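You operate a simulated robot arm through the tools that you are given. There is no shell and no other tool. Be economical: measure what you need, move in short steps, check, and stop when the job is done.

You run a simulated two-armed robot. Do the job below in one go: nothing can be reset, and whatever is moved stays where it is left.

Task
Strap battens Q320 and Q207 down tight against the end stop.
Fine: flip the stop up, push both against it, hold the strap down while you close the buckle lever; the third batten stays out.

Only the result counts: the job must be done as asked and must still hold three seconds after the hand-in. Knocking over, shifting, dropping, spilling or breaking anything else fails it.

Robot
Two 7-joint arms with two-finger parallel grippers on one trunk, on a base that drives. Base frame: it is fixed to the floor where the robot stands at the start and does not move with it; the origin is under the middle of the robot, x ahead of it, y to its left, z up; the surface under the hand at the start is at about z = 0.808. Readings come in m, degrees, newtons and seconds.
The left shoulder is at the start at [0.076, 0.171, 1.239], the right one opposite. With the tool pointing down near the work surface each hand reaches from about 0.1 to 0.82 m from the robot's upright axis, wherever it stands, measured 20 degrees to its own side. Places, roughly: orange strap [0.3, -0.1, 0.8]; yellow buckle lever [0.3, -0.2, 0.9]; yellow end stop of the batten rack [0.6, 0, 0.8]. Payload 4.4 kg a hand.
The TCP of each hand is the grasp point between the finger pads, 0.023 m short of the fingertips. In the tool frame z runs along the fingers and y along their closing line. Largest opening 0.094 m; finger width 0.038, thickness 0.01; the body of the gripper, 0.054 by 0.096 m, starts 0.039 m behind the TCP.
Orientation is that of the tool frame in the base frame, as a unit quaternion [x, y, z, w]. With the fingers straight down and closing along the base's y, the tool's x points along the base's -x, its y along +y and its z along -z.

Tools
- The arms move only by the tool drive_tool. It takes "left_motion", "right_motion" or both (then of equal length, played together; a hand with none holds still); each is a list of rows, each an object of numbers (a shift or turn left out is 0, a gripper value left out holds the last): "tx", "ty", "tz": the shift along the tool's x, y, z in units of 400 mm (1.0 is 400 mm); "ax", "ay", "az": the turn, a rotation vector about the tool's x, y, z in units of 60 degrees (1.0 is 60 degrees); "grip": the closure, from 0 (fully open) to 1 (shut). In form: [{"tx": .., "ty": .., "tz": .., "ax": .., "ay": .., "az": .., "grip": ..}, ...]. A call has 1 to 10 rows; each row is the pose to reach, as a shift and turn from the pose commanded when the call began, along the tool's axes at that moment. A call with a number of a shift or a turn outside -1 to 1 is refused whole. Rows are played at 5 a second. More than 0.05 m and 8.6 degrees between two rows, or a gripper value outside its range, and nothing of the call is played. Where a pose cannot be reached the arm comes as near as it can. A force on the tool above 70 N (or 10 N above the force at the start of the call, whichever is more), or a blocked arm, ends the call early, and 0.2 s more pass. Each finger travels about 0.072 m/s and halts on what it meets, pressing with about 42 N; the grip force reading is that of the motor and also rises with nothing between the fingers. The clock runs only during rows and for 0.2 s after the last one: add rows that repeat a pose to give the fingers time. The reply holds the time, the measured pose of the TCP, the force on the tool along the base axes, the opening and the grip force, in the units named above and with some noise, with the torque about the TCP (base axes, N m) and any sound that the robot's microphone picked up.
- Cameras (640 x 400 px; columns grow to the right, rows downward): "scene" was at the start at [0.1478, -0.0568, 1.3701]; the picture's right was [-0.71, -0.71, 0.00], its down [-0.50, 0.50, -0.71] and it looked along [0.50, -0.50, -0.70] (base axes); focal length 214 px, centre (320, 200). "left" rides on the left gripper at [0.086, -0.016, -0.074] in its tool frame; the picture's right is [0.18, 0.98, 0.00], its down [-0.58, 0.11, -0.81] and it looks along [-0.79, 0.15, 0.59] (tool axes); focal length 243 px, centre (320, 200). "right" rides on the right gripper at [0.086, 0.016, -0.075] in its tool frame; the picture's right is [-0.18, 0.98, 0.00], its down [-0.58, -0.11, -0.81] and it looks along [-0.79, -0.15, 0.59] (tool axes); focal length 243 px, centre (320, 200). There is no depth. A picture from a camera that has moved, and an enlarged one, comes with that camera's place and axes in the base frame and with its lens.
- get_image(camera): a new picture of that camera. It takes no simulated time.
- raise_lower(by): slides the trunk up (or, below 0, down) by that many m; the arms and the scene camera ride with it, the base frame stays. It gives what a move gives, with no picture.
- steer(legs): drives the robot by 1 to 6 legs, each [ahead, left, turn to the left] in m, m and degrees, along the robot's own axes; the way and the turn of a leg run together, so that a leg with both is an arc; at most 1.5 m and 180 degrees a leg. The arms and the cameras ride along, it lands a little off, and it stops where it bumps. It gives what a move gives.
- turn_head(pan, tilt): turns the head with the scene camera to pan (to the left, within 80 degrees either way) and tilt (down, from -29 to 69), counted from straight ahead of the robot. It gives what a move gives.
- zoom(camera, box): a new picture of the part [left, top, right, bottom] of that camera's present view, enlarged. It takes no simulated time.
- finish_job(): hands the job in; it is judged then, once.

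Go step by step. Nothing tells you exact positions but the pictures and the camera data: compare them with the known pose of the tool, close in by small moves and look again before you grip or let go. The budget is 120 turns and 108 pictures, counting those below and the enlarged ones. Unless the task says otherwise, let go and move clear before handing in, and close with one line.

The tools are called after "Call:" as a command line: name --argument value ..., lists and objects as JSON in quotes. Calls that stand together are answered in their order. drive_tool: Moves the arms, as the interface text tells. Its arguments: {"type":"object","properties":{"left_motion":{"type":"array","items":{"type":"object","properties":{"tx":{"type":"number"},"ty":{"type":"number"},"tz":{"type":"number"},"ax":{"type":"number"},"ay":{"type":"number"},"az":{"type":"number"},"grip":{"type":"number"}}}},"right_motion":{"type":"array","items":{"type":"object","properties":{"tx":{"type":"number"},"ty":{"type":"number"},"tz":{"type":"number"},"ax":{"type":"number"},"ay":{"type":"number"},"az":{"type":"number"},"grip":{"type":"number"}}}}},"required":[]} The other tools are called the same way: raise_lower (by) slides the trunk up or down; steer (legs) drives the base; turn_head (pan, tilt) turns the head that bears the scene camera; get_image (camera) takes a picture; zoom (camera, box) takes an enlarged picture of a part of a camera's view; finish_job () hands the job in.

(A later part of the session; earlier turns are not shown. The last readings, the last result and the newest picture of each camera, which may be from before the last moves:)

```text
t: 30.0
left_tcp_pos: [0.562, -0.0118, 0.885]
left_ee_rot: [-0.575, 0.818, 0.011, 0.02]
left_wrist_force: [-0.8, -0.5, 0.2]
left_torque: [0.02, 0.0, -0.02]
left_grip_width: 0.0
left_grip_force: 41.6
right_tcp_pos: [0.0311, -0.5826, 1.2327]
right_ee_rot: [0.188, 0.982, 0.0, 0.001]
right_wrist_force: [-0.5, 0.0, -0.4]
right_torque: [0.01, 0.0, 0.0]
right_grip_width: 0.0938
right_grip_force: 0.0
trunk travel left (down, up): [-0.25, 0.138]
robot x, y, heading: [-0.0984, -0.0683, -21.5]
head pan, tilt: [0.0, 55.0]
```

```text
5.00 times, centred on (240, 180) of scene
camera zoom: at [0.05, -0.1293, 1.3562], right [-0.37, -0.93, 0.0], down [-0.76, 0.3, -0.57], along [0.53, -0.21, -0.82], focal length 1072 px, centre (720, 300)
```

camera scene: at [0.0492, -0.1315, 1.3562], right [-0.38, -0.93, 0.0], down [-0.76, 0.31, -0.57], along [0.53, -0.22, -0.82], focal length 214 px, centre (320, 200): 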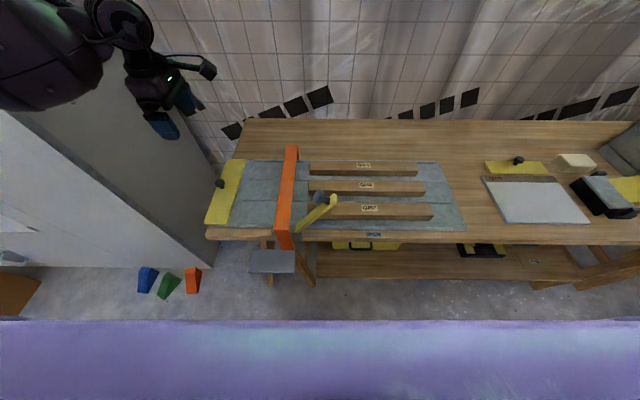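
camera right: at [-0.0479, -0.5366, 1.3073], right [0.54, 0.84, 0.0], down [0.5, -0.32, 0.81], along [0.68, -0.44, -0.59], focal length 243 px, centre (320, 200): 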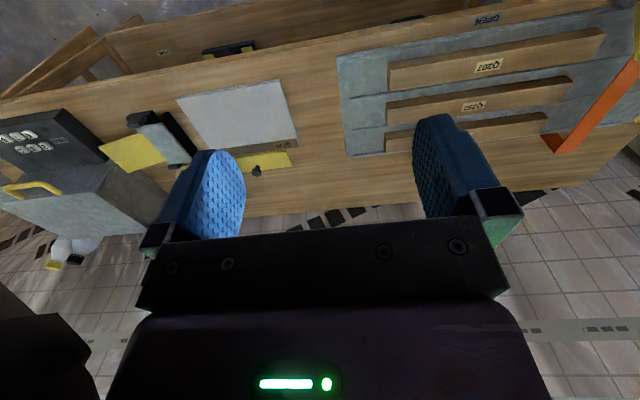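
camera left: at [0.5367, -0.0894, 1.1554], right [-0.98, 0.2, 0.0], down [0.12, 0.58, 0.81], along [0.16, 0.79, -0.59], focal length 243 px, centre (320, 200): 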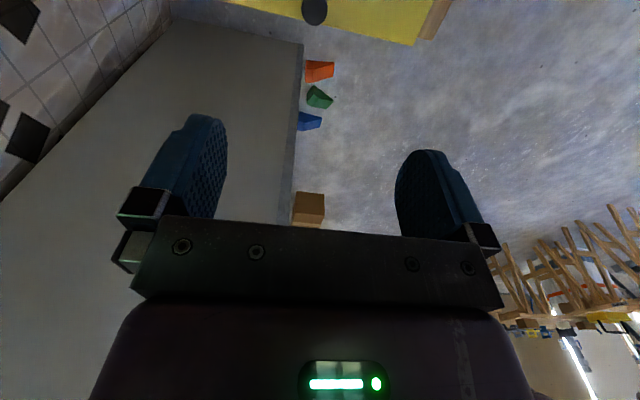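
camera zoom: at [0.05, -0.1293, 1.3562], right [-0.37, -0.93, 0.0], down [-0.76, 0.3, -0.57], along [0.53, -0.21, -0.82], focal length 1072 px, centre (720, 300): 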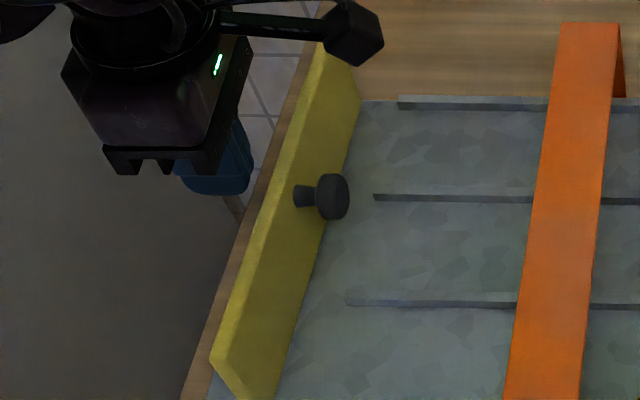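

Now it stays upright with no contact force. I'll withdraw fully and check again.

Call:
drive_tool --left_motion '[{"tx": -0.06}, {"tx": -0.12}, {"tx": -0.12, "tz": -0.1}, {"tx": -0.12, "tz": -0.2}, {"tx": -0.12, "tz": -0.3}, {"tx": -0.12, "tz": -0.4}, {"tx": -0.12, "tz": -0.4}]'

Call:
zoom --camera "scene" --box '[190, 140, 290, 240]'

```text
t: 31.6
left_tcp_pos: [0.5771, 0.0264, 1.0475]
left_ee_rot: [-0.575, 0.818, 0.012, 0.021]
left_wrist_force: [-0.1, 1.3, 0.3]
left_torque: [-0.01, -0.01, 0.04]
left_grip_width: 0.0002
left_grip_force: 41.9
right_tcp_pos: [0.031, -0.5829, 1.2324]
right_ee_rot: [0.188, 0.982, 0.0, -0.001]
right_wrist_force: [0.9, -0.8, 0.1]
right_torque: [-0.03, -0.04, 0.01]
right_grip_width: 0.094
right_grip_force: 0.1
trunk travel left (down, up): [-0.25, 0.138]
robot x, y, heading: [-0.1041, -0.0672, -21.7]
head pan, tilt: [0.0, 55.0]
```

```text
4.00 times, centred on (240, 190) of scene
camera zoom: at [0.0504, -0.1291, 1.3561], right [-0.37, -0.93, 0.0], down [-0.76, 0.3, -0.57], along [0.53, -0.21, -0.82], focal length 858 px, centre (640, 240)
```

zoom: 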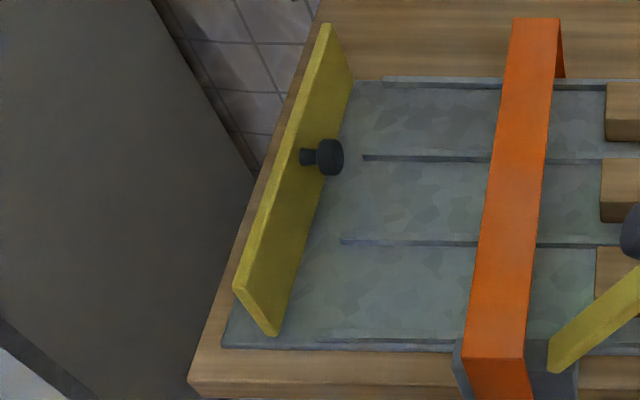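

The stop is up and holding. Next the right hand goes, closed, behind Q320's rear end (n .597, u -.425).

Call:
drive_tool --right_motion '[{"tx": -0.087, "ty": 0.017, "tz": 0.075, "grip": 1.0}, {"tx": -0.174, "ty": 0.034, "tz": 0.15}, {"tx": -0.261, "ty": 0.051, "tz": 0.225}, {"tx": -0.348, "ty": 0.068, "tz": 0.3}, {"tx": -0.435, "ty": 0.085, "tz": 0.375}, {"tx": -0.522, "ty": 0.102, "tz": 0.45}, {"tx": -0.609, "ty": 0.119, "tz": 0.525}, {"tx": -0.696, "ty": 0.136, "tz": 0.6}, {"tx": -0.783, "ty": 0.153, "tz": 0.675}, {"tx": -0.87, "ty": 0.17, "tz": 0.75}]'

Call:
get_image --camera "right"

Call:
zoom --camera "scene" --box '[300, 130, 480, 250]'

```text
t: 33.8
left_tcp_pos: [0.5775, 0.0275, 1.0469]
left_ee_rot: [-0.575, 0.818, 0.012, 0.02]
left_wrist_force: [0.9, 0.5, 0.5]
left_torque: [-0.01, -0.03, 0.03]
left_grip_width: 0.0
left_grip_force: 42.1
right_tcp_pos: [0.3798, -0.6502, 0.9333]
right_ee_rot: [0.189, 0.982, 0.001, 0.0]
right_wrist_force: [-0.6, 0.4, 0.3]
right_torque: [0.02, -0.01, -0.02]
right_grip_width: 0.0001
right_grip_force: 42.2
trunk travel left (down, up): [-0.25, 0.138]
robot x, y, heading: [-0.1008, -0.0675, -21.9]
head pan, tilt: [0.0, 55.0]
```

```text
72 pictures are left
camera right: at [0.3055, -0.6023, 1.008], right [0.54, 0.84, 0.0], down [0.5, -0.32, 0.81], along [0.68, -0.43, -0.59], focal length 243 px, centre (320, 200)
```

right: 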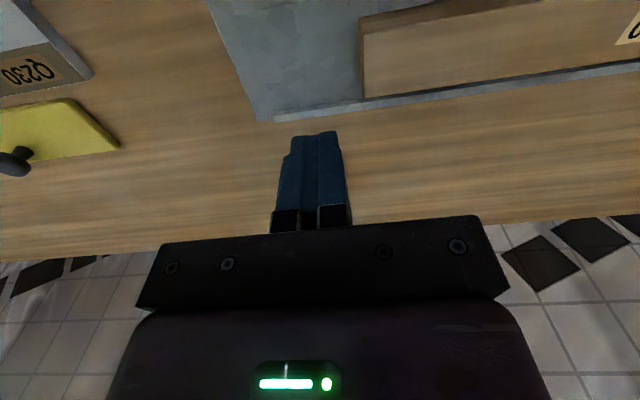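

```text
3.33 times, centred on (390, 190) of scene
camera zoom: at [0.0514, -0.1291, 1.3559], right [-0.37, -0.93, 0.0], down [-0.76, 0.3, -0.57], along [0.53, -0.21, -0.82], focal length 715 px, centre (87, 233)
```

zoom: 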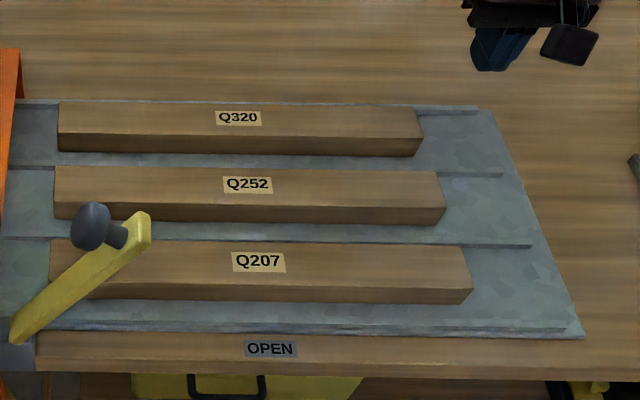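

The right hand is 2 cm behind the end of Q320. I'll go down and check.

Call:
drive_tool --right_motion '[{"tz": 0.08, "tx": 0.01}, {"tz": 0.16, "tx": 0.01}, {"tz": 0.2, "tx": 0.01}, {"tz": 0.222, "tx": 0.01}, {"tz": 0.222, "tx": 0.01}]'

Call:
get_image --camera "right"

Call:
zoom --camera "scene" --box '[360, 130, 460, 200]'

```text
t: 35.0
left_tcp_pos: [0.5764, 0.0272, 1.047]
left_ee_rot: [-0.575, 0.818, 0.01, 0.021]
left_wrist_force: [-0.4, 0.1, -0.7]
left_torque: [0.0, 0.02, 0.0]
left_grip_width: 0.0
left_grip_force: 42.5
right_tcp_pos: [0.3742, -0.646, 0.8448]
right_ee_rot: [0.188, 0.982, 0.0, 0.0]
right_wrist_force: [0.6, 0.3, -0.2]
right_torque: [-0.03, 0.01, -0.04]
right_grip_width: 0.0
right_grip_force: 42.1
trunk travel left (down, up): [-0.25, 0.138]
robot x, y, heading: [-0.0989, -0.0718, -21.5]
head pan, tilt: [0.0, 55.0]
```

```text
70 pictures are left
camera right: at [0.3003, -0.599, 0.9182], right [0.54, 0.84, 0.0], down [0.5, -0.32, 0.81], along [0.68, -0.43, -0.59], focal length 243 px, centre (320, 200)
```

right: 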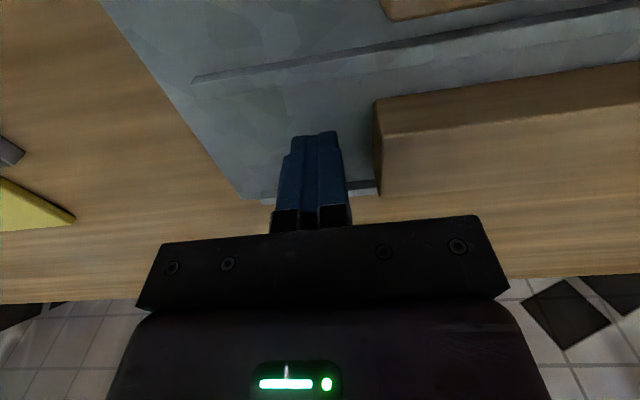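

```text
5.71 times, centred on (410, 165) of scene
camera zoom: at [0.05, -0.1291, 1.3562], right [-0.37, -0.93, 0.0], down [-0.76, 0.3, -0.57], along [0.53, -0.21, -0.82], focal length 1226 px, centre (-194, 400)
```

zoom: 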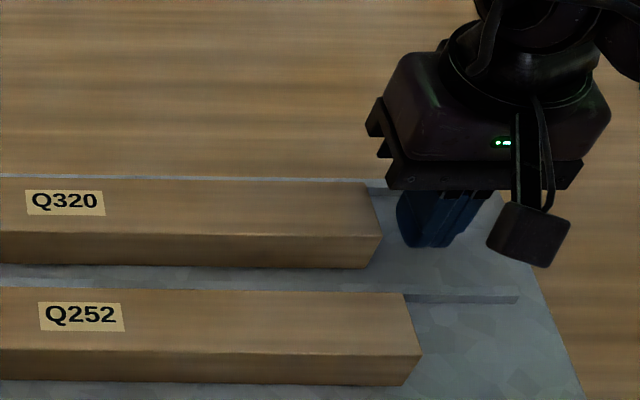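

The fingers are lined up behind Q320. I'll push along +u, stopping short at first.

Call:
drive_tool --right_motion '[{"ty": 0.05}, {"ty": 0.1}, {"ty": 0.16}, {"ty": 0.22}, {"ty": 0.28}, {"ty": 0.34}, {"ty": 0.4}, {"ty": 0.46}, {"ty": 0.5}, {"ty": 0.54}]'

Call:
zoom --camera "scene" --box '[200, 130, 400, 255]'

```text
t: 37.2
left_tcp_pos: [0.5759, 0.0274, 1.0468]
left_ee_rot: [-0.575, 0.818, 0.012, 0.021]
left_wrist_force: [0.7, -0.6, 0.2]
left_torque: [0.02, -0.01, -0.02]
left_grip_width: 0.0
left_grip_force: 42.1
right_tcp_pos: [0.456, -0.4457, 0.8444]
right_ee_rot: [0.188, 0.982, 0.0, 0.001]
right_wrist_force: [-0.3, -0.6, -0.3]
right_torque: [0.02, -0.04, 0.03]
right_grip_width: 0.0002
right_grip_force: 42.2
trunk travel left (down, up): [-0.25, 0.138]
robot x, y, heading: [-0.098, -0.0656, -21.8]
head pan, tilt: [0.0, 55.0]
```

```text
3.20 times, centred on (300, 192) of scene
camera zoom: at [0.0502, -0.1288, 1.3562], right [-0.37, -0.93, 0.0], down [-0.76, 0.3, -0.57], along [0.53, -0.21, -0.82], focal length 686 px, centre (384, 224)
```

zoom: 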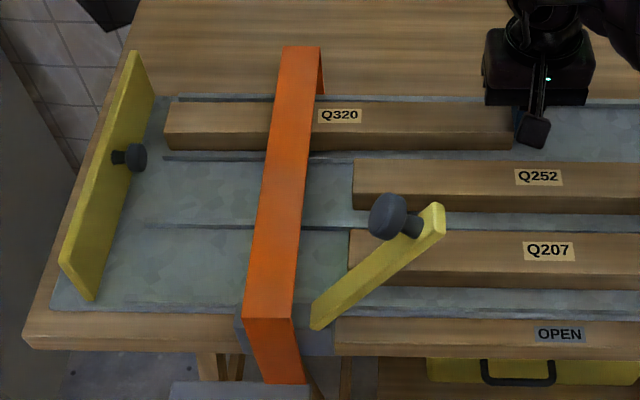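

Q320 slides easily, with about 4 cm to go. I'll continue gently.

Call:
drive_tool --right_motion '[{"ty": 0.03}, {"ty": 0.055}, {"ty": 0.07}, {"ty": 0.08}, {"ty": 0.085}, {"ty": 0.085}]'

Call:
zoom --camera "scene" --box '[205, 130, 285, 200]'

```text
t: 38.6
left_tcp_pos: [0.5767, 0.0254, 1.0476]
left_ee_rot: [-0.575, 0.818, 0.012, 0.021]
left_wrist_force: [-0.4, 0.1, 0.7]
left_torque: [-0.01, 0.0, 0.0]
left_grip_width: 0.0002
left_grip_force: 41.7
right_tcp_pos: [0.4657, -0.4193, 0.8447]
right_ee_rot: [0.189, 0.982, -0.001, -0.001]
right_wrist_force: [-6.6, -16.9, 4.5]
right_torque: [-0.23, 0.1, 0.08]
right_grip_width: 0.0
right_grip_force: 42.0
trunk travel left (down, up): [-0.25, 0.138]
robot x, y, heading: [-0.098, -0.0712, -22.0]
head pan, tilt: [0.0, 55.0]
```

```text
5.71 times, centred on (245, 165) of scene
camera zoom: at [0.0489, -0.1307, 1.3563], right [-0.37, -0.93, 0.0], down [-0.76, 0.31, -0.57], along [0.53, -0.21, -0.82], focal length 1226 px, centre (749, 400)
```

zoom: 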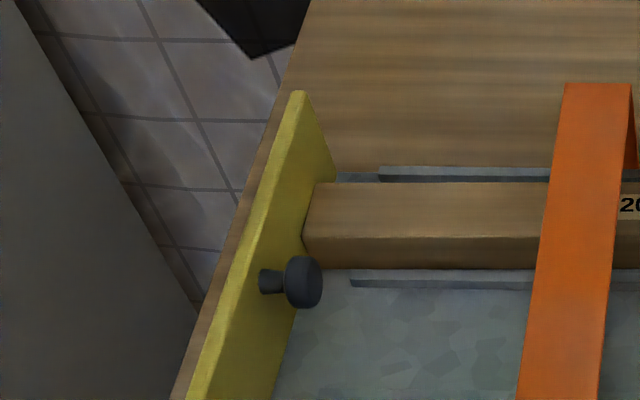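

Q320 is firm against the stop at 18 N, and the stop held. Now I'll move back, up and over behind Q207.

Call:
drive_tool --right_motion '[{"ty": -0.06}, {"ty": -0.1, "tz": -0.1}, {"ty": -0.18, "tz": -0.19}, {"ty": -0.27, "tz": -0.22, "tx": 0.05}, {"ty": -0.36, "tz": -0.22, "tx": 0.12}, {"ty": -0.43, "tz": -0.22, "tx": 0.2}, {"ty": -0.5, "tz": -0.22, "tx": 0.28}, {"ty": -0.57, "tz": -0.22, "tx": 0.36}, {"ty": -0.635, "tz": -0.22, "tx": 0.407}, {"ty": -0.635, "tz": -0.22, "tx": 0.407}]'

Call:
get_image --camera "right"

```text
t: 40.8
left_tcp_pos: [0.5783, 0.0272, 1.0475]
left_ee_rot: [-0.574, 0.818, 0.012, 0.021]
left_wrist_force: [-0.1, 0.0, -0.5]
left_torque: [0.0, 0.01, -0.01]
left_grip_width: 0.0001
left_grip_force: 41.6
right_tcp_pos: [0.2213, -0.5891, 0.9323]
right_ee_rot: [0.189, 0.982, 0.0, 0.0]
right_wrist_force: [0.7, 1.0, 0.3]
right_torque: [-0.01, 0.02, -0.01]
right_grip_width: 0.0001
right_grip_force: 42.0
trunk travel left (down, up): [-0.25, 0.138]
robot x, y, heading: [-0.1007, -0.0718, -21.8]
head pan, tilt: [0.0, 55.0]
```

```text
66 pictures are left
camera right: at [0.1472, -0.5405, 1.0066], right [0.53, 0.85, 0.0], down [0.5, -0.32, 0.81], along [0.68, -0.43, -0.59], focal length 243 px, centre (320, 200)
```

right: 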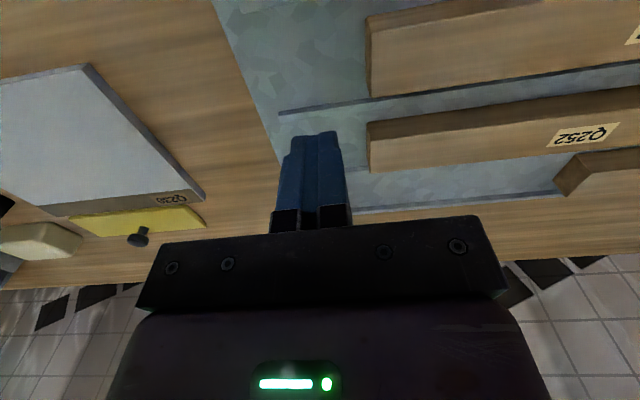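

Aligned behind Q207. I'll descend with a slight backward lean to keep clear of the lever, then push.

Call:
drive_tool --right_motion '[{"tz": 0.06, "ax": -0.08}, {"tz": 0.12, "ax": -0.16}, {"tz": 0.18, "ax": -0.2}, {"tz": 0.217, "ax": -0.2}, {"tz": 0.217, "ax": -0.2}]'

Call:
zoom --camera "scene" --box '[340, 160, 480, 250]'

```text
t: 42.0
left_tcp_pos: [0.5763, 0.0267, 1.0465]
left_ee_rot: [-0.574, 0.818, 0.011, 0.02]
left_wrist_force: [-0.2, -0.6, 0.2]
left_torque: [-0.03, 0.0, 0.02]
left_grip_width: 0.0
left_grip_force: 41.9
right_tcp_pos: [0.2226, -0.5905, 0.8465]
right_ee_rot: [0.188, 0.977, 0.103, 0.019]
right_wrist_force: [-0.2, 0.5, -0.4]
right_torque: [-0.02, -0.01, 0.0]
right_grip_width: 0.0002
right_grip_force: 41.7
trunk travel left (down, up): [-0.25, 0.138]
robot x, y, heading: [-0.1012, -0.0689, -21.5]
head pan, tilt: [0.0, 55.0]
```

```text
4.44 times, centred on (410, 205) of scene
camera zoom: at [0.0499, -0.1291, 1.3562], right [-0.37, -0.93, 0.0], down [-0.76, 0.3, -0.57], along [0.53, -0.21, -0.82], focal length 953 px, centre (-80, 178)
```

zoom: 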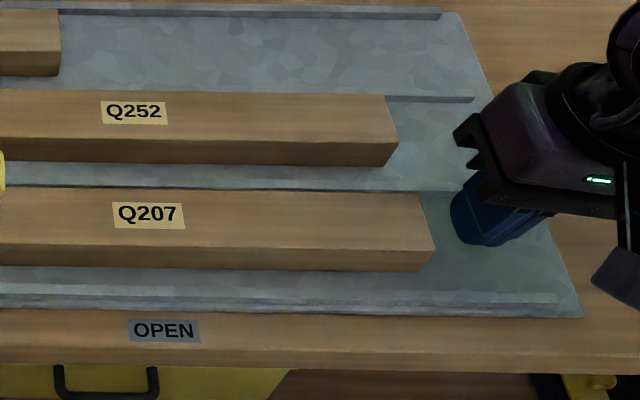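

Call:
drive_tool --right_motion '[{"ty": 0.054, "tz": 0.0114}, {"ty": 0.108, "tz": 0.0229}, {"ty": 0.161, "tz": 0.0343}, {"ty": 0.215, "tz": 0.0458}, {"ty": 0.269, "tz": 0.0572}, {"ty": 0.323, "tz": 0.0686}, {"ty": 0.377, "tz": 0.0801}, {"ty": 0.43, "tz": 0.0915}, {"ty": 0.484, "tz": 0.103}, {"ty": 0.53, "tz": 0.1127}]'

Call:
zoom --camera "scene" --box '[200, 130, 400, 255]'

```text
t: 44.2
left_tcp_pos: [0.5768, 0.0262, 1.0469]
left_ee_rot: [-0.575, 0.818, 0.012, 0.021]
left_wrist_force: [0.3, 1.1, -0.2]
left_torque: [-0.03, 0.02, -0.03]
left_grip_width: 0.0003
left_grip_force: 41.9
right_tcp_pos: [0.3024, -0.3886, 0.8453]
right_ee_rot: [0.187, 0.977, 0.103, 0.019]
right_wrist_force: [0.2, -1.2, 0.4]
right_torque: [0.03, -0.03, -0.01]
right_grip_width: 0.0001
right_grip_force: 42.0
trunk travel left (down, up): [-0.25, 0.138]
robot x, y, heading: [-0.1003, -0.0677, -21.7]
head pan, tilt: [0.0, 55.0]
```

```text
3.20 times, centred on (300, 192) of scene
camera zoom: at [0.0503, -0.1288, 1.3561], right [-0.37, -0.93, 0.0], down [-0.76, 0.3, -0.57], along [0.53, -0.21, -0.82], focal length 686 px, centre (384, 224)
```

zoom: 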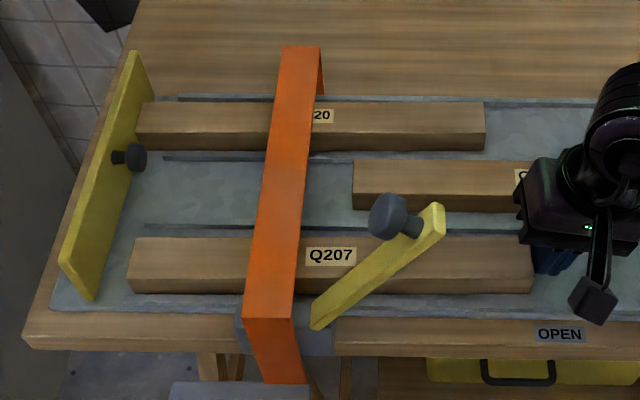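

Call:
drive_tool --right_motion '[{"ty": 0.0367, "tz": 0.0078}, {"ty": 0.066, "tz": 0.014}, {"ty": 0.08, "tz": 0.017}, {"ty": 0.088, "tz": 0.0187}, {"ty": 0.093, "tz": 0.0198}, {"ty": 0.093, "tz": 0.0198}]'

Call:
zoom --camera "scene" --box '[200, 130, 340, 250]'

```text
t: 45.6
left_tcp_pos: [0.5756, 0.0231, 1.0496]
left_ee_rot: [-0.575, 0.818, 0.011, 0.022]
left_wrist_force: [0.9, -0.1, -0.7]
left_torque: [0.0, -0.02, 0.0]
left_grip_width: 0.0
left_grip_force: 41.7
right_tcp_pos: [0.3154, -0.3585, 0.8447]
right_ee_rot: [0.19, 0.976, 0.101, 0.02]
right_wrist_force: [-18.2, -35.6, 11.2]
right_torque: [-0.59, 0.33, 0.27]
right_grip_width: 0.0001
right_grip_force: 41.9
trunk travel left (down, up): [-0.25, 0.138]
robot x, y, heading: [-0.0996, -0.0687, -22.0]
head pan, tilt: [0.0, 55.0]
```

```text
3.33 times, centred on (270, 190) of scene
camera zoom: at [0.0475, -0.1323, 1.3564], right [-0.37, -0.93, 0.0], down [-0.76, 0.31, -0.57], along [0.53, -0.21, -0.82], focal length 715 px, centre (487, 233)
```

zoom: 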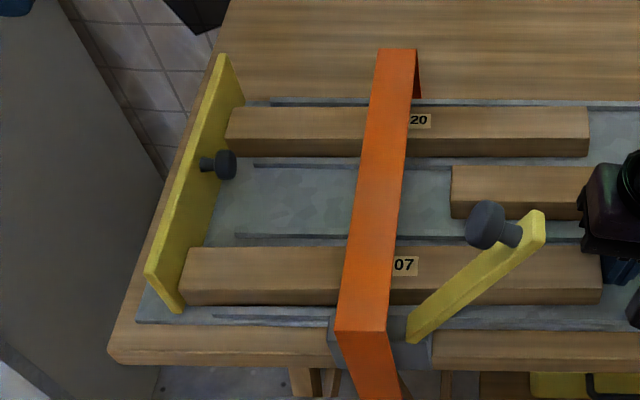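

Both battens are tight against the upright stop (41 N). I'll back the right hand off and raise it, and bring the left hand above the strap's middle.

Call:
drive_tool --right_motion '[{"ty": -0.05, "tz": -0.0104}, {"ty": -0.1, "tz": -0.021}, {"ty": -0.08, "tz": -0.12}, {"ty": -0.06, "tz": -0.22}, {"ty": -0.04, "tz": -0.32}, {"ty": -0.02, "tz": -0.42}, {"ty": 0.0, "tz": -0.52}, {"ty": 0.02, "tz": -0.62}, {"ty": 0.02, "tz": -0.62}]' --left_motion '[{"tz": -0.03}, {"tx": 0.05, "tz": -0.05}, {"tx": 0.12, "tz": -0.05}, {"tx": 0.2, "tz": -0.05}, {"tx": 0.28, "tz": -0.05}, {"tx": 0.36, "tz": -0.05}, {"tx": 0.44, "tz": -0.05}, {"tx": 0.52, "tz": -0.05}, {"tx": 0.6, "tz": -0.05}]'

Call:
get_image --camera "scene"

Call:
get_image --camera "right"

Call:
get_image --camera "left"

```text
t: 47.6
left_tcp_pos: [0.494, -0.199, 1.0549]
left_ee_rot: [-0.576, 0.817, 0.011, 0.021]
left_wrist_force: [-0.8, 0.1, 0.5]
left_torque: [-0.01, 0.02, 0.01]
left_grip_width: 0.0
left_grip_force: 42.0
right_tcp_pos: [0.3023, -0.3946, 1.0924]
right_ee_rot: [0.188, 0.977, 0.102, 0.019]
right_wrist_force: [0.4, -0.6, 0.7]
right_torque: [0.01, 0.0, 0.02]
right_grip_width: 0.0
right_grip_force: 42.0
trunk travel left (down, up): [-0.25, 0.138]
robot x, y, heading: [-0.1028, -0.0695, -21.7]
head pan, tilt: [0.0, 55.0]
```

```text
62 pictures are left
camera scene: at [0.05, -0.1303, 1.356], right [-0.37, -0.93, 0.0], down [-0.76, 0.3, -0.57], along [0.53, -0.21, -0.82], focal length 214 px, centre (320, 200)
```

scene: 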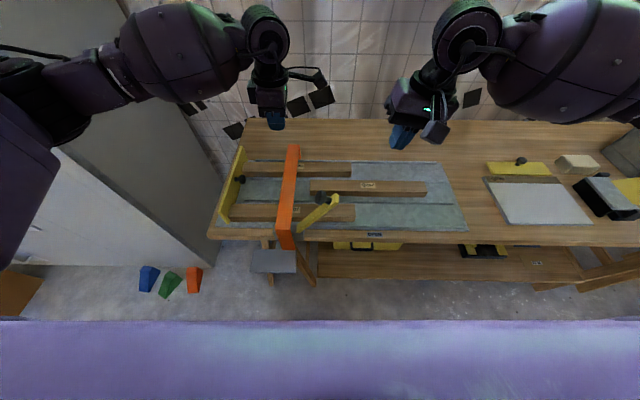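

```text
61 pictures are left
camera right: at [0.2207, -0.3614, 1.1669], right [0.53, 0.82, 0.2], down [0.44, -0.47, 0.77], along [0.73, -0.31, -0.61], focal length 243 px, centre (320, 200)
```

right: 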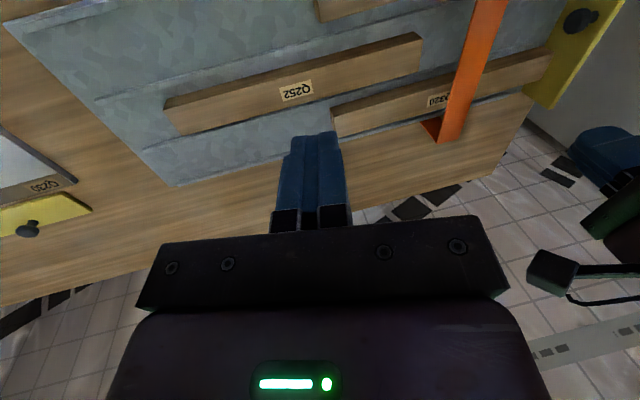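

```text
60 pictures are left
camera left: at [0.4781, -0.2899, 1.1255], right [-0.99, 0.16, -0.01], down [0.08, 0.55, 0.83], along [0.14, 0.82, -0.55], focal length 243 px, centre (320, 200)
```

left: 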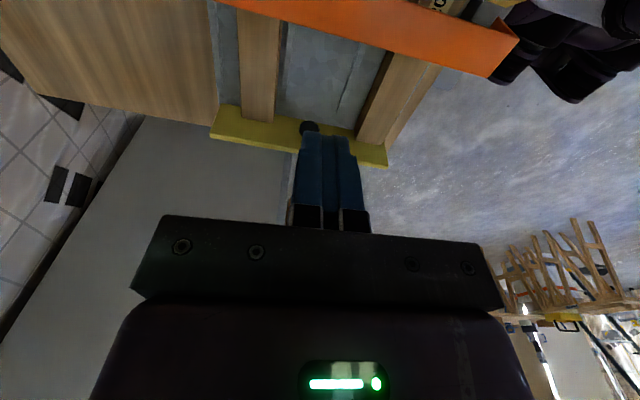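

The scene is good: both battens are on the stop, and the left hand is above the strap. I'll lower it to just above the strap.

Call:
drive_tool --left_motion '[{"tx": 0.01, "tz": 0.1}, {"tx": 0.02, "tz": 0.2}, {"tx": 0.03, "tz": 0.3}, {"tx": 0.04, "tz": 0.39}, {"tx": 0.04, "tz": 0.39}]'

Call:
zoom --camera "scene" --box '[230, 100, 370, 255]'

Call:
get_image --camera "left"

```text
t: 48.8
left_tcp_pos: [0.4902, -0.2069, 0.8996]
left_ee_rot: [-0.575, 0.818, 0.013, 0.021]
left_wrist_force: [-0.2, -0.5, -0.4]
left_torque: [0.02, 0.01, -0.04]
left_grip_width: 0.0
left_grip_force: 42.4
right_tcp_pos: [0.3015, -0.3927, 1.0914]
right_ee_rot: [0.187, 0.977, 0.102, 0.02]
right_wrist_force: [0.9, 0.2, 0.6]
right_torque: [-0.04, -0.01, -0.04]
right_grip_width: 0.0
right_grip_force: 41.8
trunk travel left (down, up): [-0.25, 0.138]
robot x, y, heading: [-0.0981, -0.0684, -21.8]
head pan, tilt: [0.0, 55.0]
```

```text
2.58 times, centred on (300, 178) of scene
camera zoom: at [0.0498, -0.129, 1.3563], right [-0.37, -0.93, 0.0], down [-0.76, 0.3, -0.57], along [0.53, -0.21, -0.82], focal length 554 px, centre (372, 258)
```

zoom: 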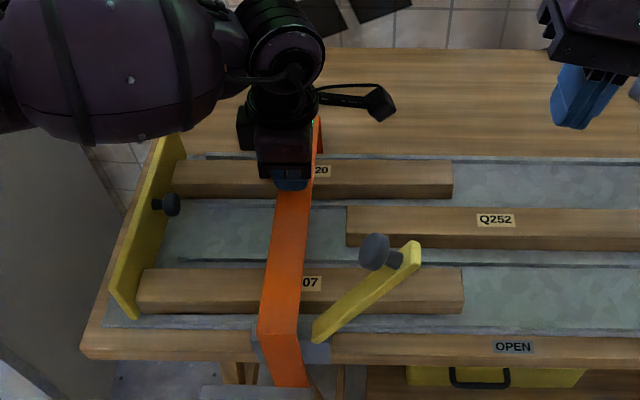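

```text
58 pictures are left
camera left: at [0.4749, -0.2976, 0.9709], right [-0.99, 0.16, -0.01], down [0.08, 0.55, 0.83], along [0.14, 0.82, -0.55], focal length 243 px, centre (320, 200)
```

left: 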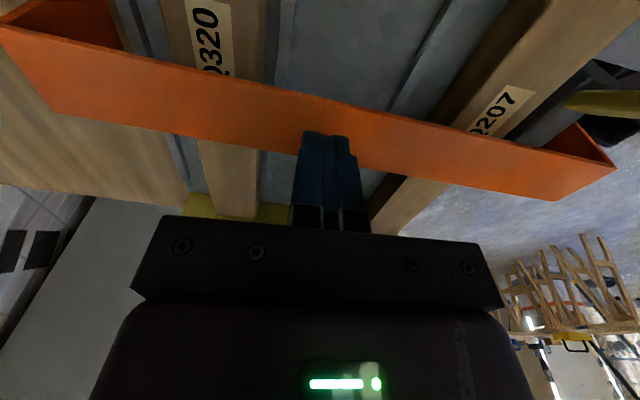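

The left fingers are over the strap. Before pressing I want an exact fix on the lever knob, so I'll try to see it at the upper edge of the right camera's view.

Call:
zoom --camera "right" --box '[0, 0, 640, 10]'

```text
1.00 times, centred on (320, 5) of right (not enlarged: the box is as wide or as high as the picture)
camera zoom: at [0.2207, -0.3602, 1.1671], right [0.53, 0.82, 0.2], down [0.44, -0.47, 0.77], along [0.73, -0.31, -0.61], focal length 243 px, centre (320, 395)
```

zoom: 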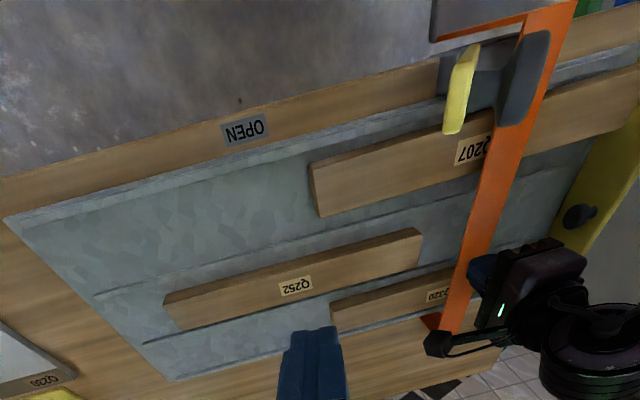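

The knob fix from both cameras agrees at n .365, u -.102, z .980. Now I'll press the strap down with the left hand.

Call:
drive_tool --left_motion '[{"tz": 0.02}, {"tz": 0.035}, {"tz": 0.045}, {"tz": 0.055}, {"tz": 0.065}, {"tz": 0.075}, {"tz": 0.082}, {"tz": 0.09}]'

Call:
zoom --camera "scene" --box '[250, 150, 350, 255]'

Call:
get_image --camera "left"

```text
t: 50.6
left_tcp_pos: [0.492, -0.2069, 0.8655]
left_ee_rot: [-0.575, 0.818, 0.009, 0.022]
left_wrist_force: [-2.7, -1.3, 17.1]
left_torque: [-0.32, 0.23, -0.11]
left_grip_width: 0.0
left_grip_force: 41.9
right_tcp_pos: [0.3006, -0.3946, 1.0922]
right_ee_rot: [0.187, 0.977, 0.103, 0.02]
right_wrist_force: [-0.6, -0.2, -0.1]
right_torque: [0.02, 0.0, -0.04]
right_grip_width: 0.0001
right_grip_force: 42.3
trunk travel left (down, up): [-0.25, 0.138]
robot x, y, heading: [-0.0982, -0.0727, -21.8]
head pan, tilt: [0.0, 55.0]
```

```text
3.81 times, centred on (300, 202) of scene
camera zoom: at [0.0484, -0.1289, 1.3567], right [-0.37, -0.93, 0.0], down [-0.76, 0.3, -0.57], along [0.53, -0.21, -0.82], focal length 817 px, centre (396, 190)
```

zoom: 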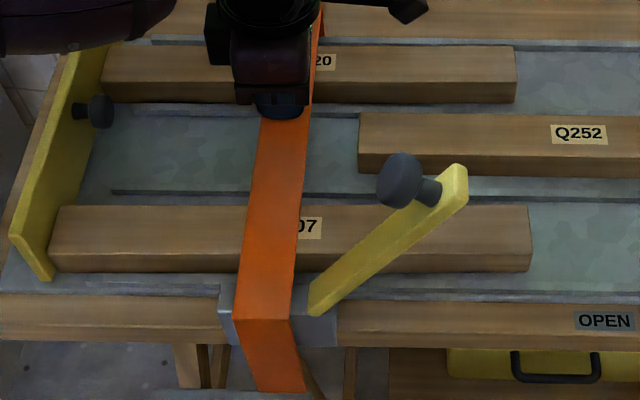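

```text
55 pictures are left
camera left: at [0.4761, -0.2966, 0.9365], right [-0.99, 0.16, -0.02], down [0.07, 0.55, 0.83], along [0.14, 0.82, -0.56], focal length 243 px, centre (320, 200)
```

left: 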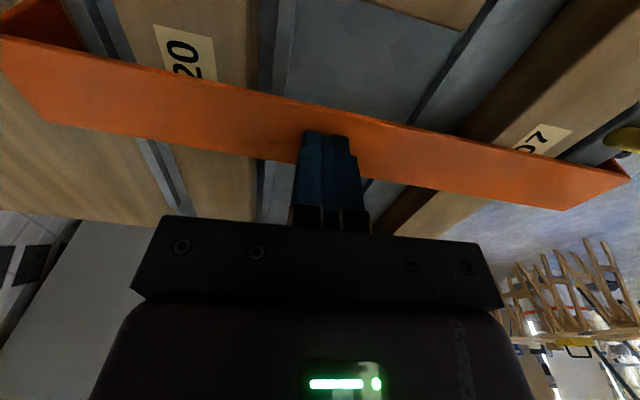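

The strap has come down about 2 cm, with 17 N of spring force. I'll press a little more to find the firm stop.

Call:
drive_tool --left_motion '[{"tz": 0.004}, {"tz": 0.008}, {"tz": 0.012}, {"tz": 0.016}, {"tz": 0.02}, {"tz": 0.024}]'

```text
t: 51.8
left_tcp_pos: [0.4923, -0.2069, 0.8654]
left_ee_rot: [-0.575, 0.818, 0.004, 0.02]
left_wrist_force: [-13.6, 12.8, 39.1]
left_torque: [-0.34, 0.69, -0.46]
left_grip_width: 0.0001
left_grip_force: 41.9
right_tcp_pos: [0.299, -0.3905, 1.0925]
right_ee_rot: [0.187, 0.977, 0.103, 0.02]
right_wrist_force: [0.6, -0.2, -0.7]
right_torque: [0.01, -0.01, -0.01]
right_grip_width: 0.0
right_grip_force: 42.5
trunk travel left (down, up): [-0.25, 0.138]
robot x, y, heading: [-0.0993, -0.0679, -21.8]
head pan, tilt: [0.0, 55.0]
stopped in row 6 (left hand): the force on the tool passed its limit at 72 N (the readings are from after the stop); the commanded pose is now the measured one
```

The strap is firmly down and held. Now I'll move the right hand, upright, to above the +u side of the lever knob.

Call:
drive_tool --right_motion '[{"ty": 0.07, "tz": 0.015, "tx": 0.05, "ax": 0.05}, {"ty": 0.15, "tz": 0.031, "tx": 0.1, "ax": 0.1}, {"ty": 0.23, "tz": 0.048, "tx": 0.15, "ax": 0.15}, {"ty": 0.31, "tz": 0.066, "tx": 0.15, "ax": 0.2}, {"ty": 0.39, "tz": 0.083, "tx": 0.15, "ax": 0.2}, {"ty": 0.4645, "tz": 0.0988, "tx": 0.15, "ax": 0.2}, {"ty": 0.4645, "tz": 0.0988, "tx": 0.15, "ax": 0.2}]'

Call:
get_image --camera "scene"

Call:
zoom --camera "right" --box '[0, 0, 640, 200]'

```text
t: 53.4
left_tcp_pos: [0.493, -0.2073, 0.8655]
left_ee_rot: [-0.575, 0.818, 0.002, 0.022]
left_wrist_force: [-11.3, 11.9, 51.4]
left_torque: [-0.57, 0.64, -0.3]
left_grip_width: 0.0
left_grip_force: 42.5
right_tcp_pos: [0.3124, -0.1933, 1.0926]
right_ee_rot: [0.188, 0.982, -0.001, 0.003]
right_wrist_force: [0.4, 0.4, 1.0]
right_torque: [0.02, -0.01, 0.0]
right_grip_width: 0.0
right_grip_force: 41.3
trunk travel left (down, up): [-0.25, 0.138]
robot x, y, heading: [-0.097, -0.0712, -21.7]
head pan, tilt: [0.0, 55.0]
```

```text
54 pictures are left
camera scene: at [0.0452, -0.1267, 1.357], right [-0.37, -0.93, 0.0], down [-0.76, 0.3, -0.58], along [0.54, -0.21, -0.82], focal length 214 px, centre (320, 200)
```

scene: 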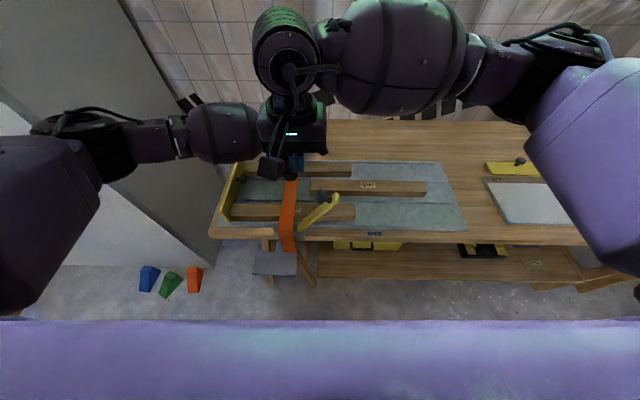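

```text
1.00 times, centred on (320, 100) of right (not enlarged: the box is as wide or as high as the picture)
camera zoom: at [0.2375, -0.1446, 1.1666], right [0.53, 0.84, 0.0], down [0.5, -0.31, 0.81], along [0.68, -0.43, -0.59], focal length 243 px, centre (320, 300)
```

zoom: 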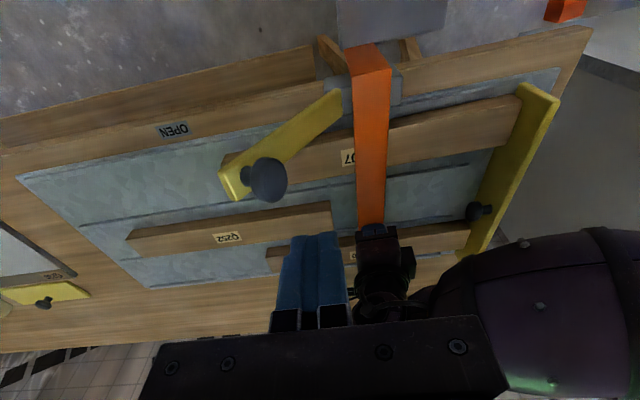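

The right hand is level with the lever in n and just to the +u side of the knob. I'll lower it, then start pushing the knob over toward -u.

Call:
drive_tool --right_motion '[{"tz": 0.08}, {"tz": 0.16}, {"tz": 0.232}, {"tz": 0.232}]'

Call:
zoom --camera "right" --box '[120, 0, 480, 200]'

Call:
zoom --camera "scene" --box '[250, 130, 370, 255]'

```text
t: 54.4
left_tcp_pos: [0.4935, -0.2075, 0.8669]
left_ee_rot: [-0.575, 0.818, 0.004, 0.022]
left_wrist_force: [-9.8, 11.6, 51.6]
left_torque: [-0.57, 0.66, -0.29]
left_grip_width: 0.0
left_grip_force: 41.8
right_tcp_pos: [0.3126, -0.1919, 1.0013]
right_ee_rot: [0.189, 0.982, 0.0, 0.001]
right_wrist_force: [-0.8, -0.6, -0.1]
right_torque: [0.0, 0.0, -0.02]
right_grip_width: 0.0001
right_grip_force: 41.8
trunk travel left (down, up): [-0.25, 0.138]
robot x, y, heading: [-0.1013, -0.0691, -21.7]
head pan, tilt: [0.0, 55.0]
```

```text
1.78 times, centred on (300, 100) of right
camera zoom: at [0.2373, -0.1442, 1.0745], right [0.53, 0.85, 0.0], down [0.5, -0.32, 0.81], along [0.68, -0.43, -0.59], focal length 431 px, centre (356, 378)
```

zoom: 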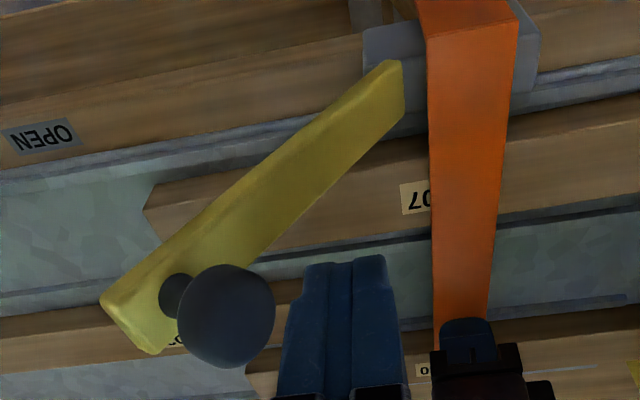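

```text
3.20 times, centred on (310, 192) of scene
camera zoom: at [0.0453, -0.1268, 1.357], right [-0.37, -0.93, 0.0], down [-0.76, 0.3, -0.58], along [0.54, -0.21, -0.82], focal length 686 px, centre (352, 224)
```

zoom: 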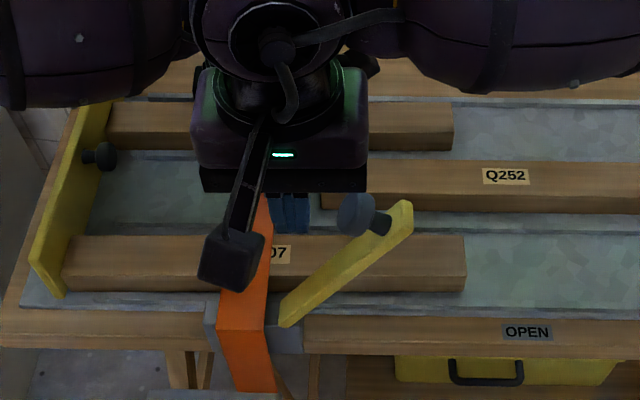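

Call:
drive_tool --right_motion '[{"ty": -0.025}, {"ty": -0.05}, {"ty": -0.07, "tz": 0.007}, {"ty": -0.09, "tz": 0.015}, {"ty": -0.11, "tz": 0.024}, {"ty": -0.13, "tz": 0.034}, {"ty": -0.148, "tz": 0.044}, {"ty": -0.165, "tz": 0.055}]'

Call:
zoom --camera "right" --box '[120, 0, 480, 200]'

Call:
zoom --camera "scene" --box '[250, 130, 370, 255]'

```text
t: 56.2
left_tcp_pos: [0.4939, -0.2074, 0.8643]
left_ee_rot: [-0.576, 0.817, 0.002, 0.022]
left_wrist_force: [-10.6, 11.3, 50.8]
left_torque: [-0.57, 0.59, -0.2]
left_grip_width: 0.0002
left_grip_force: 42.1
right_tcp_pos: [0.2879, -0.2544, 0.9792]
right_ee_rot: [0.188, 0.982, 0.0, 0.003]
right_wrist_force: [0.4, -0.4, 0.2]
right_torque: [-0.04, 0.0, 0.03]
right_grip_width: 0.0
right_grip_force: 41.7
trunk travel left (down, up): [-0.25, 0.138]
robot x, y, heading: [-0.0986, -0.0674, -21.9]
head pan, tilt: [0.0, 55.0]
```

```text
1.78 times, centred on (300, 100) of right
camera zoom: at [0.2133, -0.2067, 1.0523], right [0.53, 0.84, 0.0], down [0.5, -0.32, 0.81], along [0.68, -0.43, -0.59], focal length 431 px, centre (356, 378)
```

zoom: 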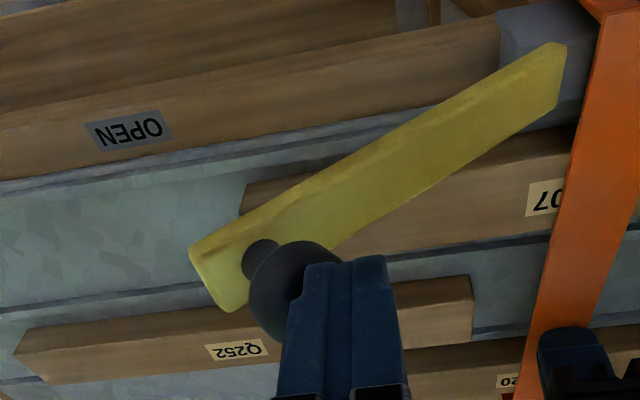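

```text
3.20 times, centred on (310, 192) of scene
camera zoom: at [0.0454, -0.1269, 1.357], right [-0.37, -0.93, 0.0], down [-0.76, 0.3, -0.58], along [0.54, -0.21, -0.82], focal length 686 px, centre (352, 224)
```

zoom: 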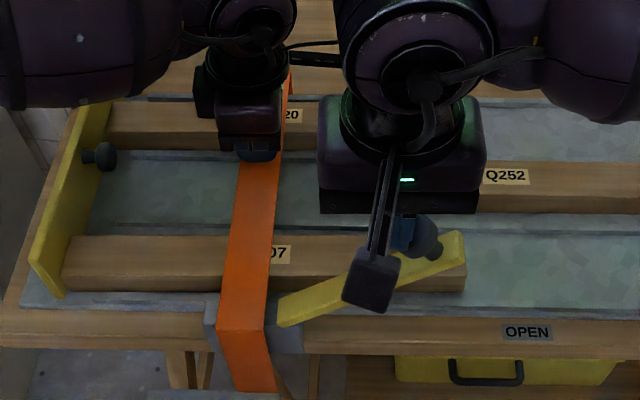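

The lever swings freely. I'll lift over the top of the knob and press it down to the bottom.

Call:
drive_tool --right_motion '[{"tz": -0.075}, {"ty": -0.0625, "tz": -0.085}, {"ty": -0.075, "tz": -0.034}, {"ty": -0.095, "tz": -0.01}, {"ty": -0.11, "tz": 0.015}, {"ty": -0.13, "tz": 0.044}, {"ty": -0.15, "tz": 0.0725}, {"ty": -0.164, "tz": 0.104}, {"ty": -0.178, "tz": 0.135}]'

Call:
zoom --camera "right" --box '[120, 0, 480, 200]'

Call:
zoom --camera "scene" --box '[250, 130, 390, 255]'

```text
t: 58.2
left_tcp_pos: [0.4935, -0.2081, 0.8658]
left_ee_rot: [-0.576, 0.817, 0.002, 0.021]
left_wrist_force: [-8.6, 10.8, 50.6]
left_torque: [-0.56, 0.6, 0.06]
left_grip_width: 0.0
left_grip_force: 41.9
right_tcp_pos: [0.263, -0.3216, 0.9256]
right_ee_rot: [0.188, 0.982, -0.001, 0.003]
right_wrist_force: [0.7, 0.3, 0.3]
right_torque: [0.02, -0.02, -0.01]
right_grip_width: 0.0
right_grip_force: 42.5
trunk travel left (down, up): [-0.25, 0.138]
robot x, y, heading: [-0.1004, -0.0726, -21.6]
head pan, tilt: [0.0, 55.0]
```

```text
1.78 times, centred on (300, 100) of right
camera zoom: at [0.1878, -0.2732, 0.998], right [0.53, 0.84, 0.0], down [0.5, -0.31, 0.81], along [0.68, -0.43, -0.59], focal length 431 px, centre (356, 378)
```

zoom: 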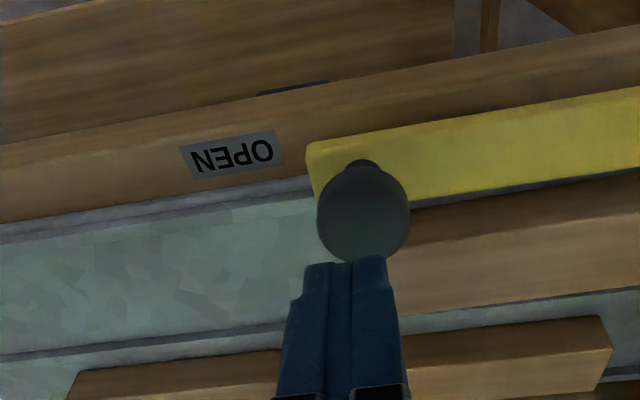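

```text
3.20 times, centred on (320, 192) of scene
camera zoom: at [0.0455, -0.1269, 1.357], right [-0.37, -0.93, 0.0], down [-0.76, 0.3, -0.58], along [0.54, -0.21, -0.82], focal length 686 px, centre (320, 224)
```

zoom: 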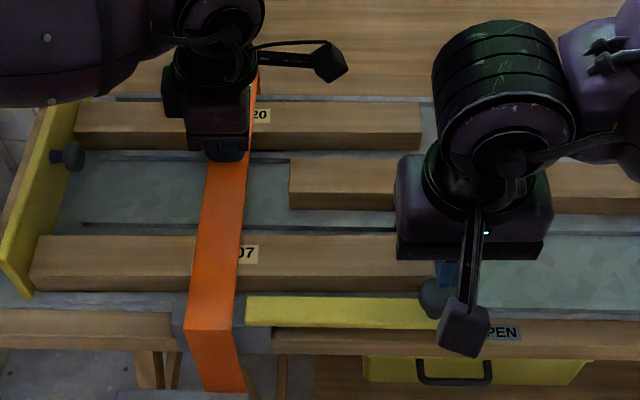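

The lever is nearly flat, with almost no resistance. I'll press further to feel for an end stop or latch.

Call:
drive_tool --right_motion '[{"tz": 0.01}, {"tz": 0.02}, {"tz": 0.03}, {"tz": 0.04}, {"tz": 0.05}, {"tz": 0.06}, {"tz": 0.07}, {"tz": 0.08}]'

Call:
zoom --camera "scene" --box '[250, 130, 390, 255]'

Call:
zoom --camera "right" --box '[120, 0, 480, 200]'

```text
t: 60.0
left_tcp_pos: [0.494, -0.208, 0.8663]
left_ee_rot: [-0.576, 0.817, 0.002, 0.023]
left_wrist_force: [4.1, 3.1, 33.3]
left_torque: [-0.44, 0.21, -0.25]
left_grip_width: 0.0002
left_grip_force: 41.7
right_tcp_pos: [0.262, -0.3209, 0.8961]
right_ee_rot: [0.188, 0.982, -0.001, 0.004]
right_wrist_force: [-13.4, -3.2, 43.8]
right_torque: [-0.05, 0.23, -0.33]
right_grip_width: 0.0
right_grip_force: 41.8
trunk travel left (down, up): [-0.25, 0.138]
robot x, y, heading: [-0.0998, -0.0723, -21.8]
head pan, tilt: [0.0, 55.0]
```

```text
3.20 times, centred on (320, 192) of scene
camera zoom: at [0.0444, -0.1272, 1.3576], right [-0.37, -0.93, 0.0], down [-0.76, 0.3, -0.58], along [0.54, -0.21, -0.82], focal length 686 px, centre (320, 224)
```

zoom: 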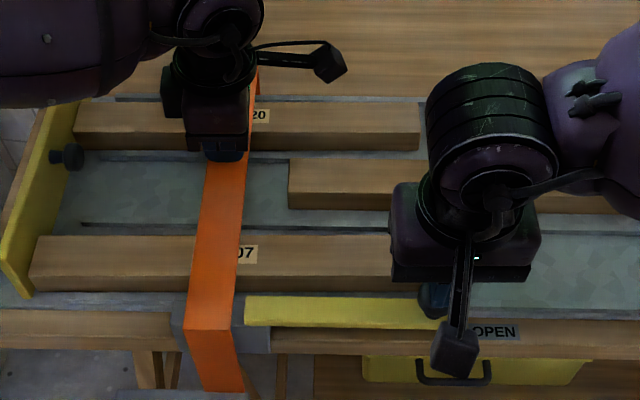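

```text
1.78 times, centred on (300, 100) of right
camera zoom: at [0.1867, -0.273, 0.9694], right [0.53, 0.85, 0.0], down [0.49, -0.32, 0.81], along [0.69, -0.43, -0.59], focal length 431 px, centre (356, 378)
```

zoom: 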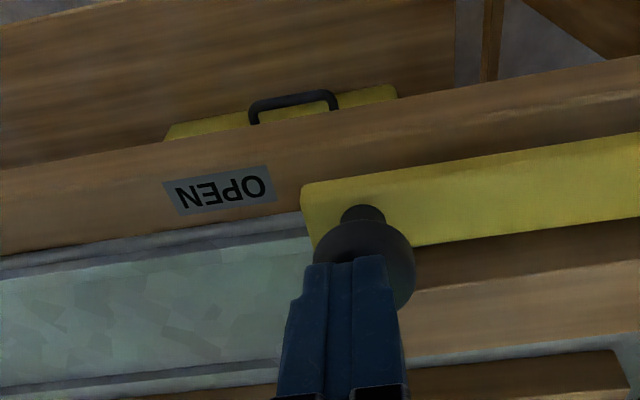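

The lever is hard down at this side at 44 N, though no click was heard. I'll ease the right hand off and lift the left hand to test whether the strap stays down.

Call:
drive_tool --right_motion '[{"tz": -0.03}, {"tz": -0.08}, {"tz": -0.12}, {"tz": -0.16}, {"tz": -0.16}]'

Call:
drive_tool --left_motion '[{"tz": -0.01}, {"tz": -0.02}, {"tz": -0.035}, {"tz": -0.05}, {"tz": -0.05}]'

Call:
zoom --camera "scene" --box '[250, 130, 390, 255]'

Call:
get_image --camera "left"

```text
t: 61.2
left_tcp_pos: [0.4934, -0.2081, 0.8659]
left_ee_rot: [-0.575, 0.818, 0.002, 0.022]
left_wrist_force: [-7.6, 11.1, 50.6]
left_torque: [-0.57, 0.59, -0.08]
left_grip_width: 0.0002
left_grip_force: 42.4
right_tcp_pos: [0.2619, -0.3205, 0.9566]
right_ee_rot: [0.189, 0.982, 0.0, 0.001]
right_wrist_force: [-0.4, -0.6, 0.0]
right_torque: [0.01, 0.04, -0.03]
right_grip_width: 0.0001
right_grip_force: 42.0
trunk travel left (down, up): [-0.25, 0.138]
robot x, y, heading: [-0.1011, -0.0734, -21.6]
head pan, tilt: [0.0, 55.0]
```

```text
t: 62.4
left_tcp_pos: [0.4949, -0.2089, 0.8792]
left_ee_rot: [-0.575, 0.818, 0.007, 0.021]
left_wrist_force: [0.2, 0.1, -0.4]
left_torque: [0.02, 0.01, -0.04]
left_grip_width: 0.0
left_grip_force: 42.3
right_tcp_pos: [0.2653, -0.3206, 0.9549]
right_ee_rot: [0.188, 0.982, 0.001, 0.0]
right_wrist_force: [-0.2, 0.2, -0.1]
right_torque: [0.0, -0.02, -0.02]
right_grip_width: 0.0
right_grip_force: 42.3
trunk travel left (down, up): [-0.25, 0.138]
robot x, y, heading: [-0.1015, -0.0692, -21.9]
head pan, tilt: [0.0, 55.0]
```

```text
3.20 times, centred on (320, 192) of scene
camera zoom: at [0.0501, -0.1289, 1.3561], right [-0.37, -0.93, 0.0], down [-0.76, 0.3, -0.57], along [0.53, -0.21, -0.82], focal length 686 px, centre (320, 224)
```

zoom: 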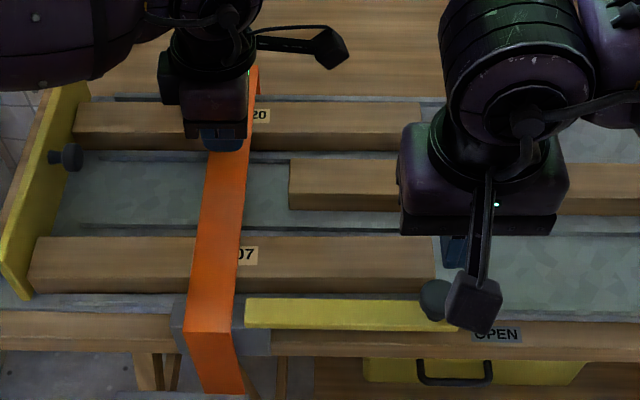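

```text
43 pictures are left
camera left: at [0.4789, -0.2983, 0.9508], right [-0.99, 0.16, -0.02], down [0.07, 0.56, 0.83], along [0.14, 0.82, -0.56], focal length 243 px, centre (320, 200)
```

left: 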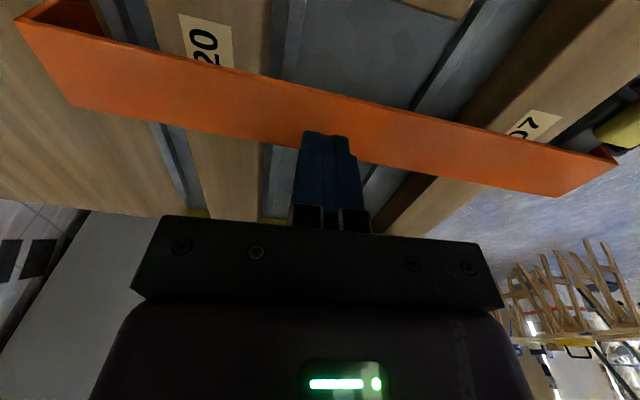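

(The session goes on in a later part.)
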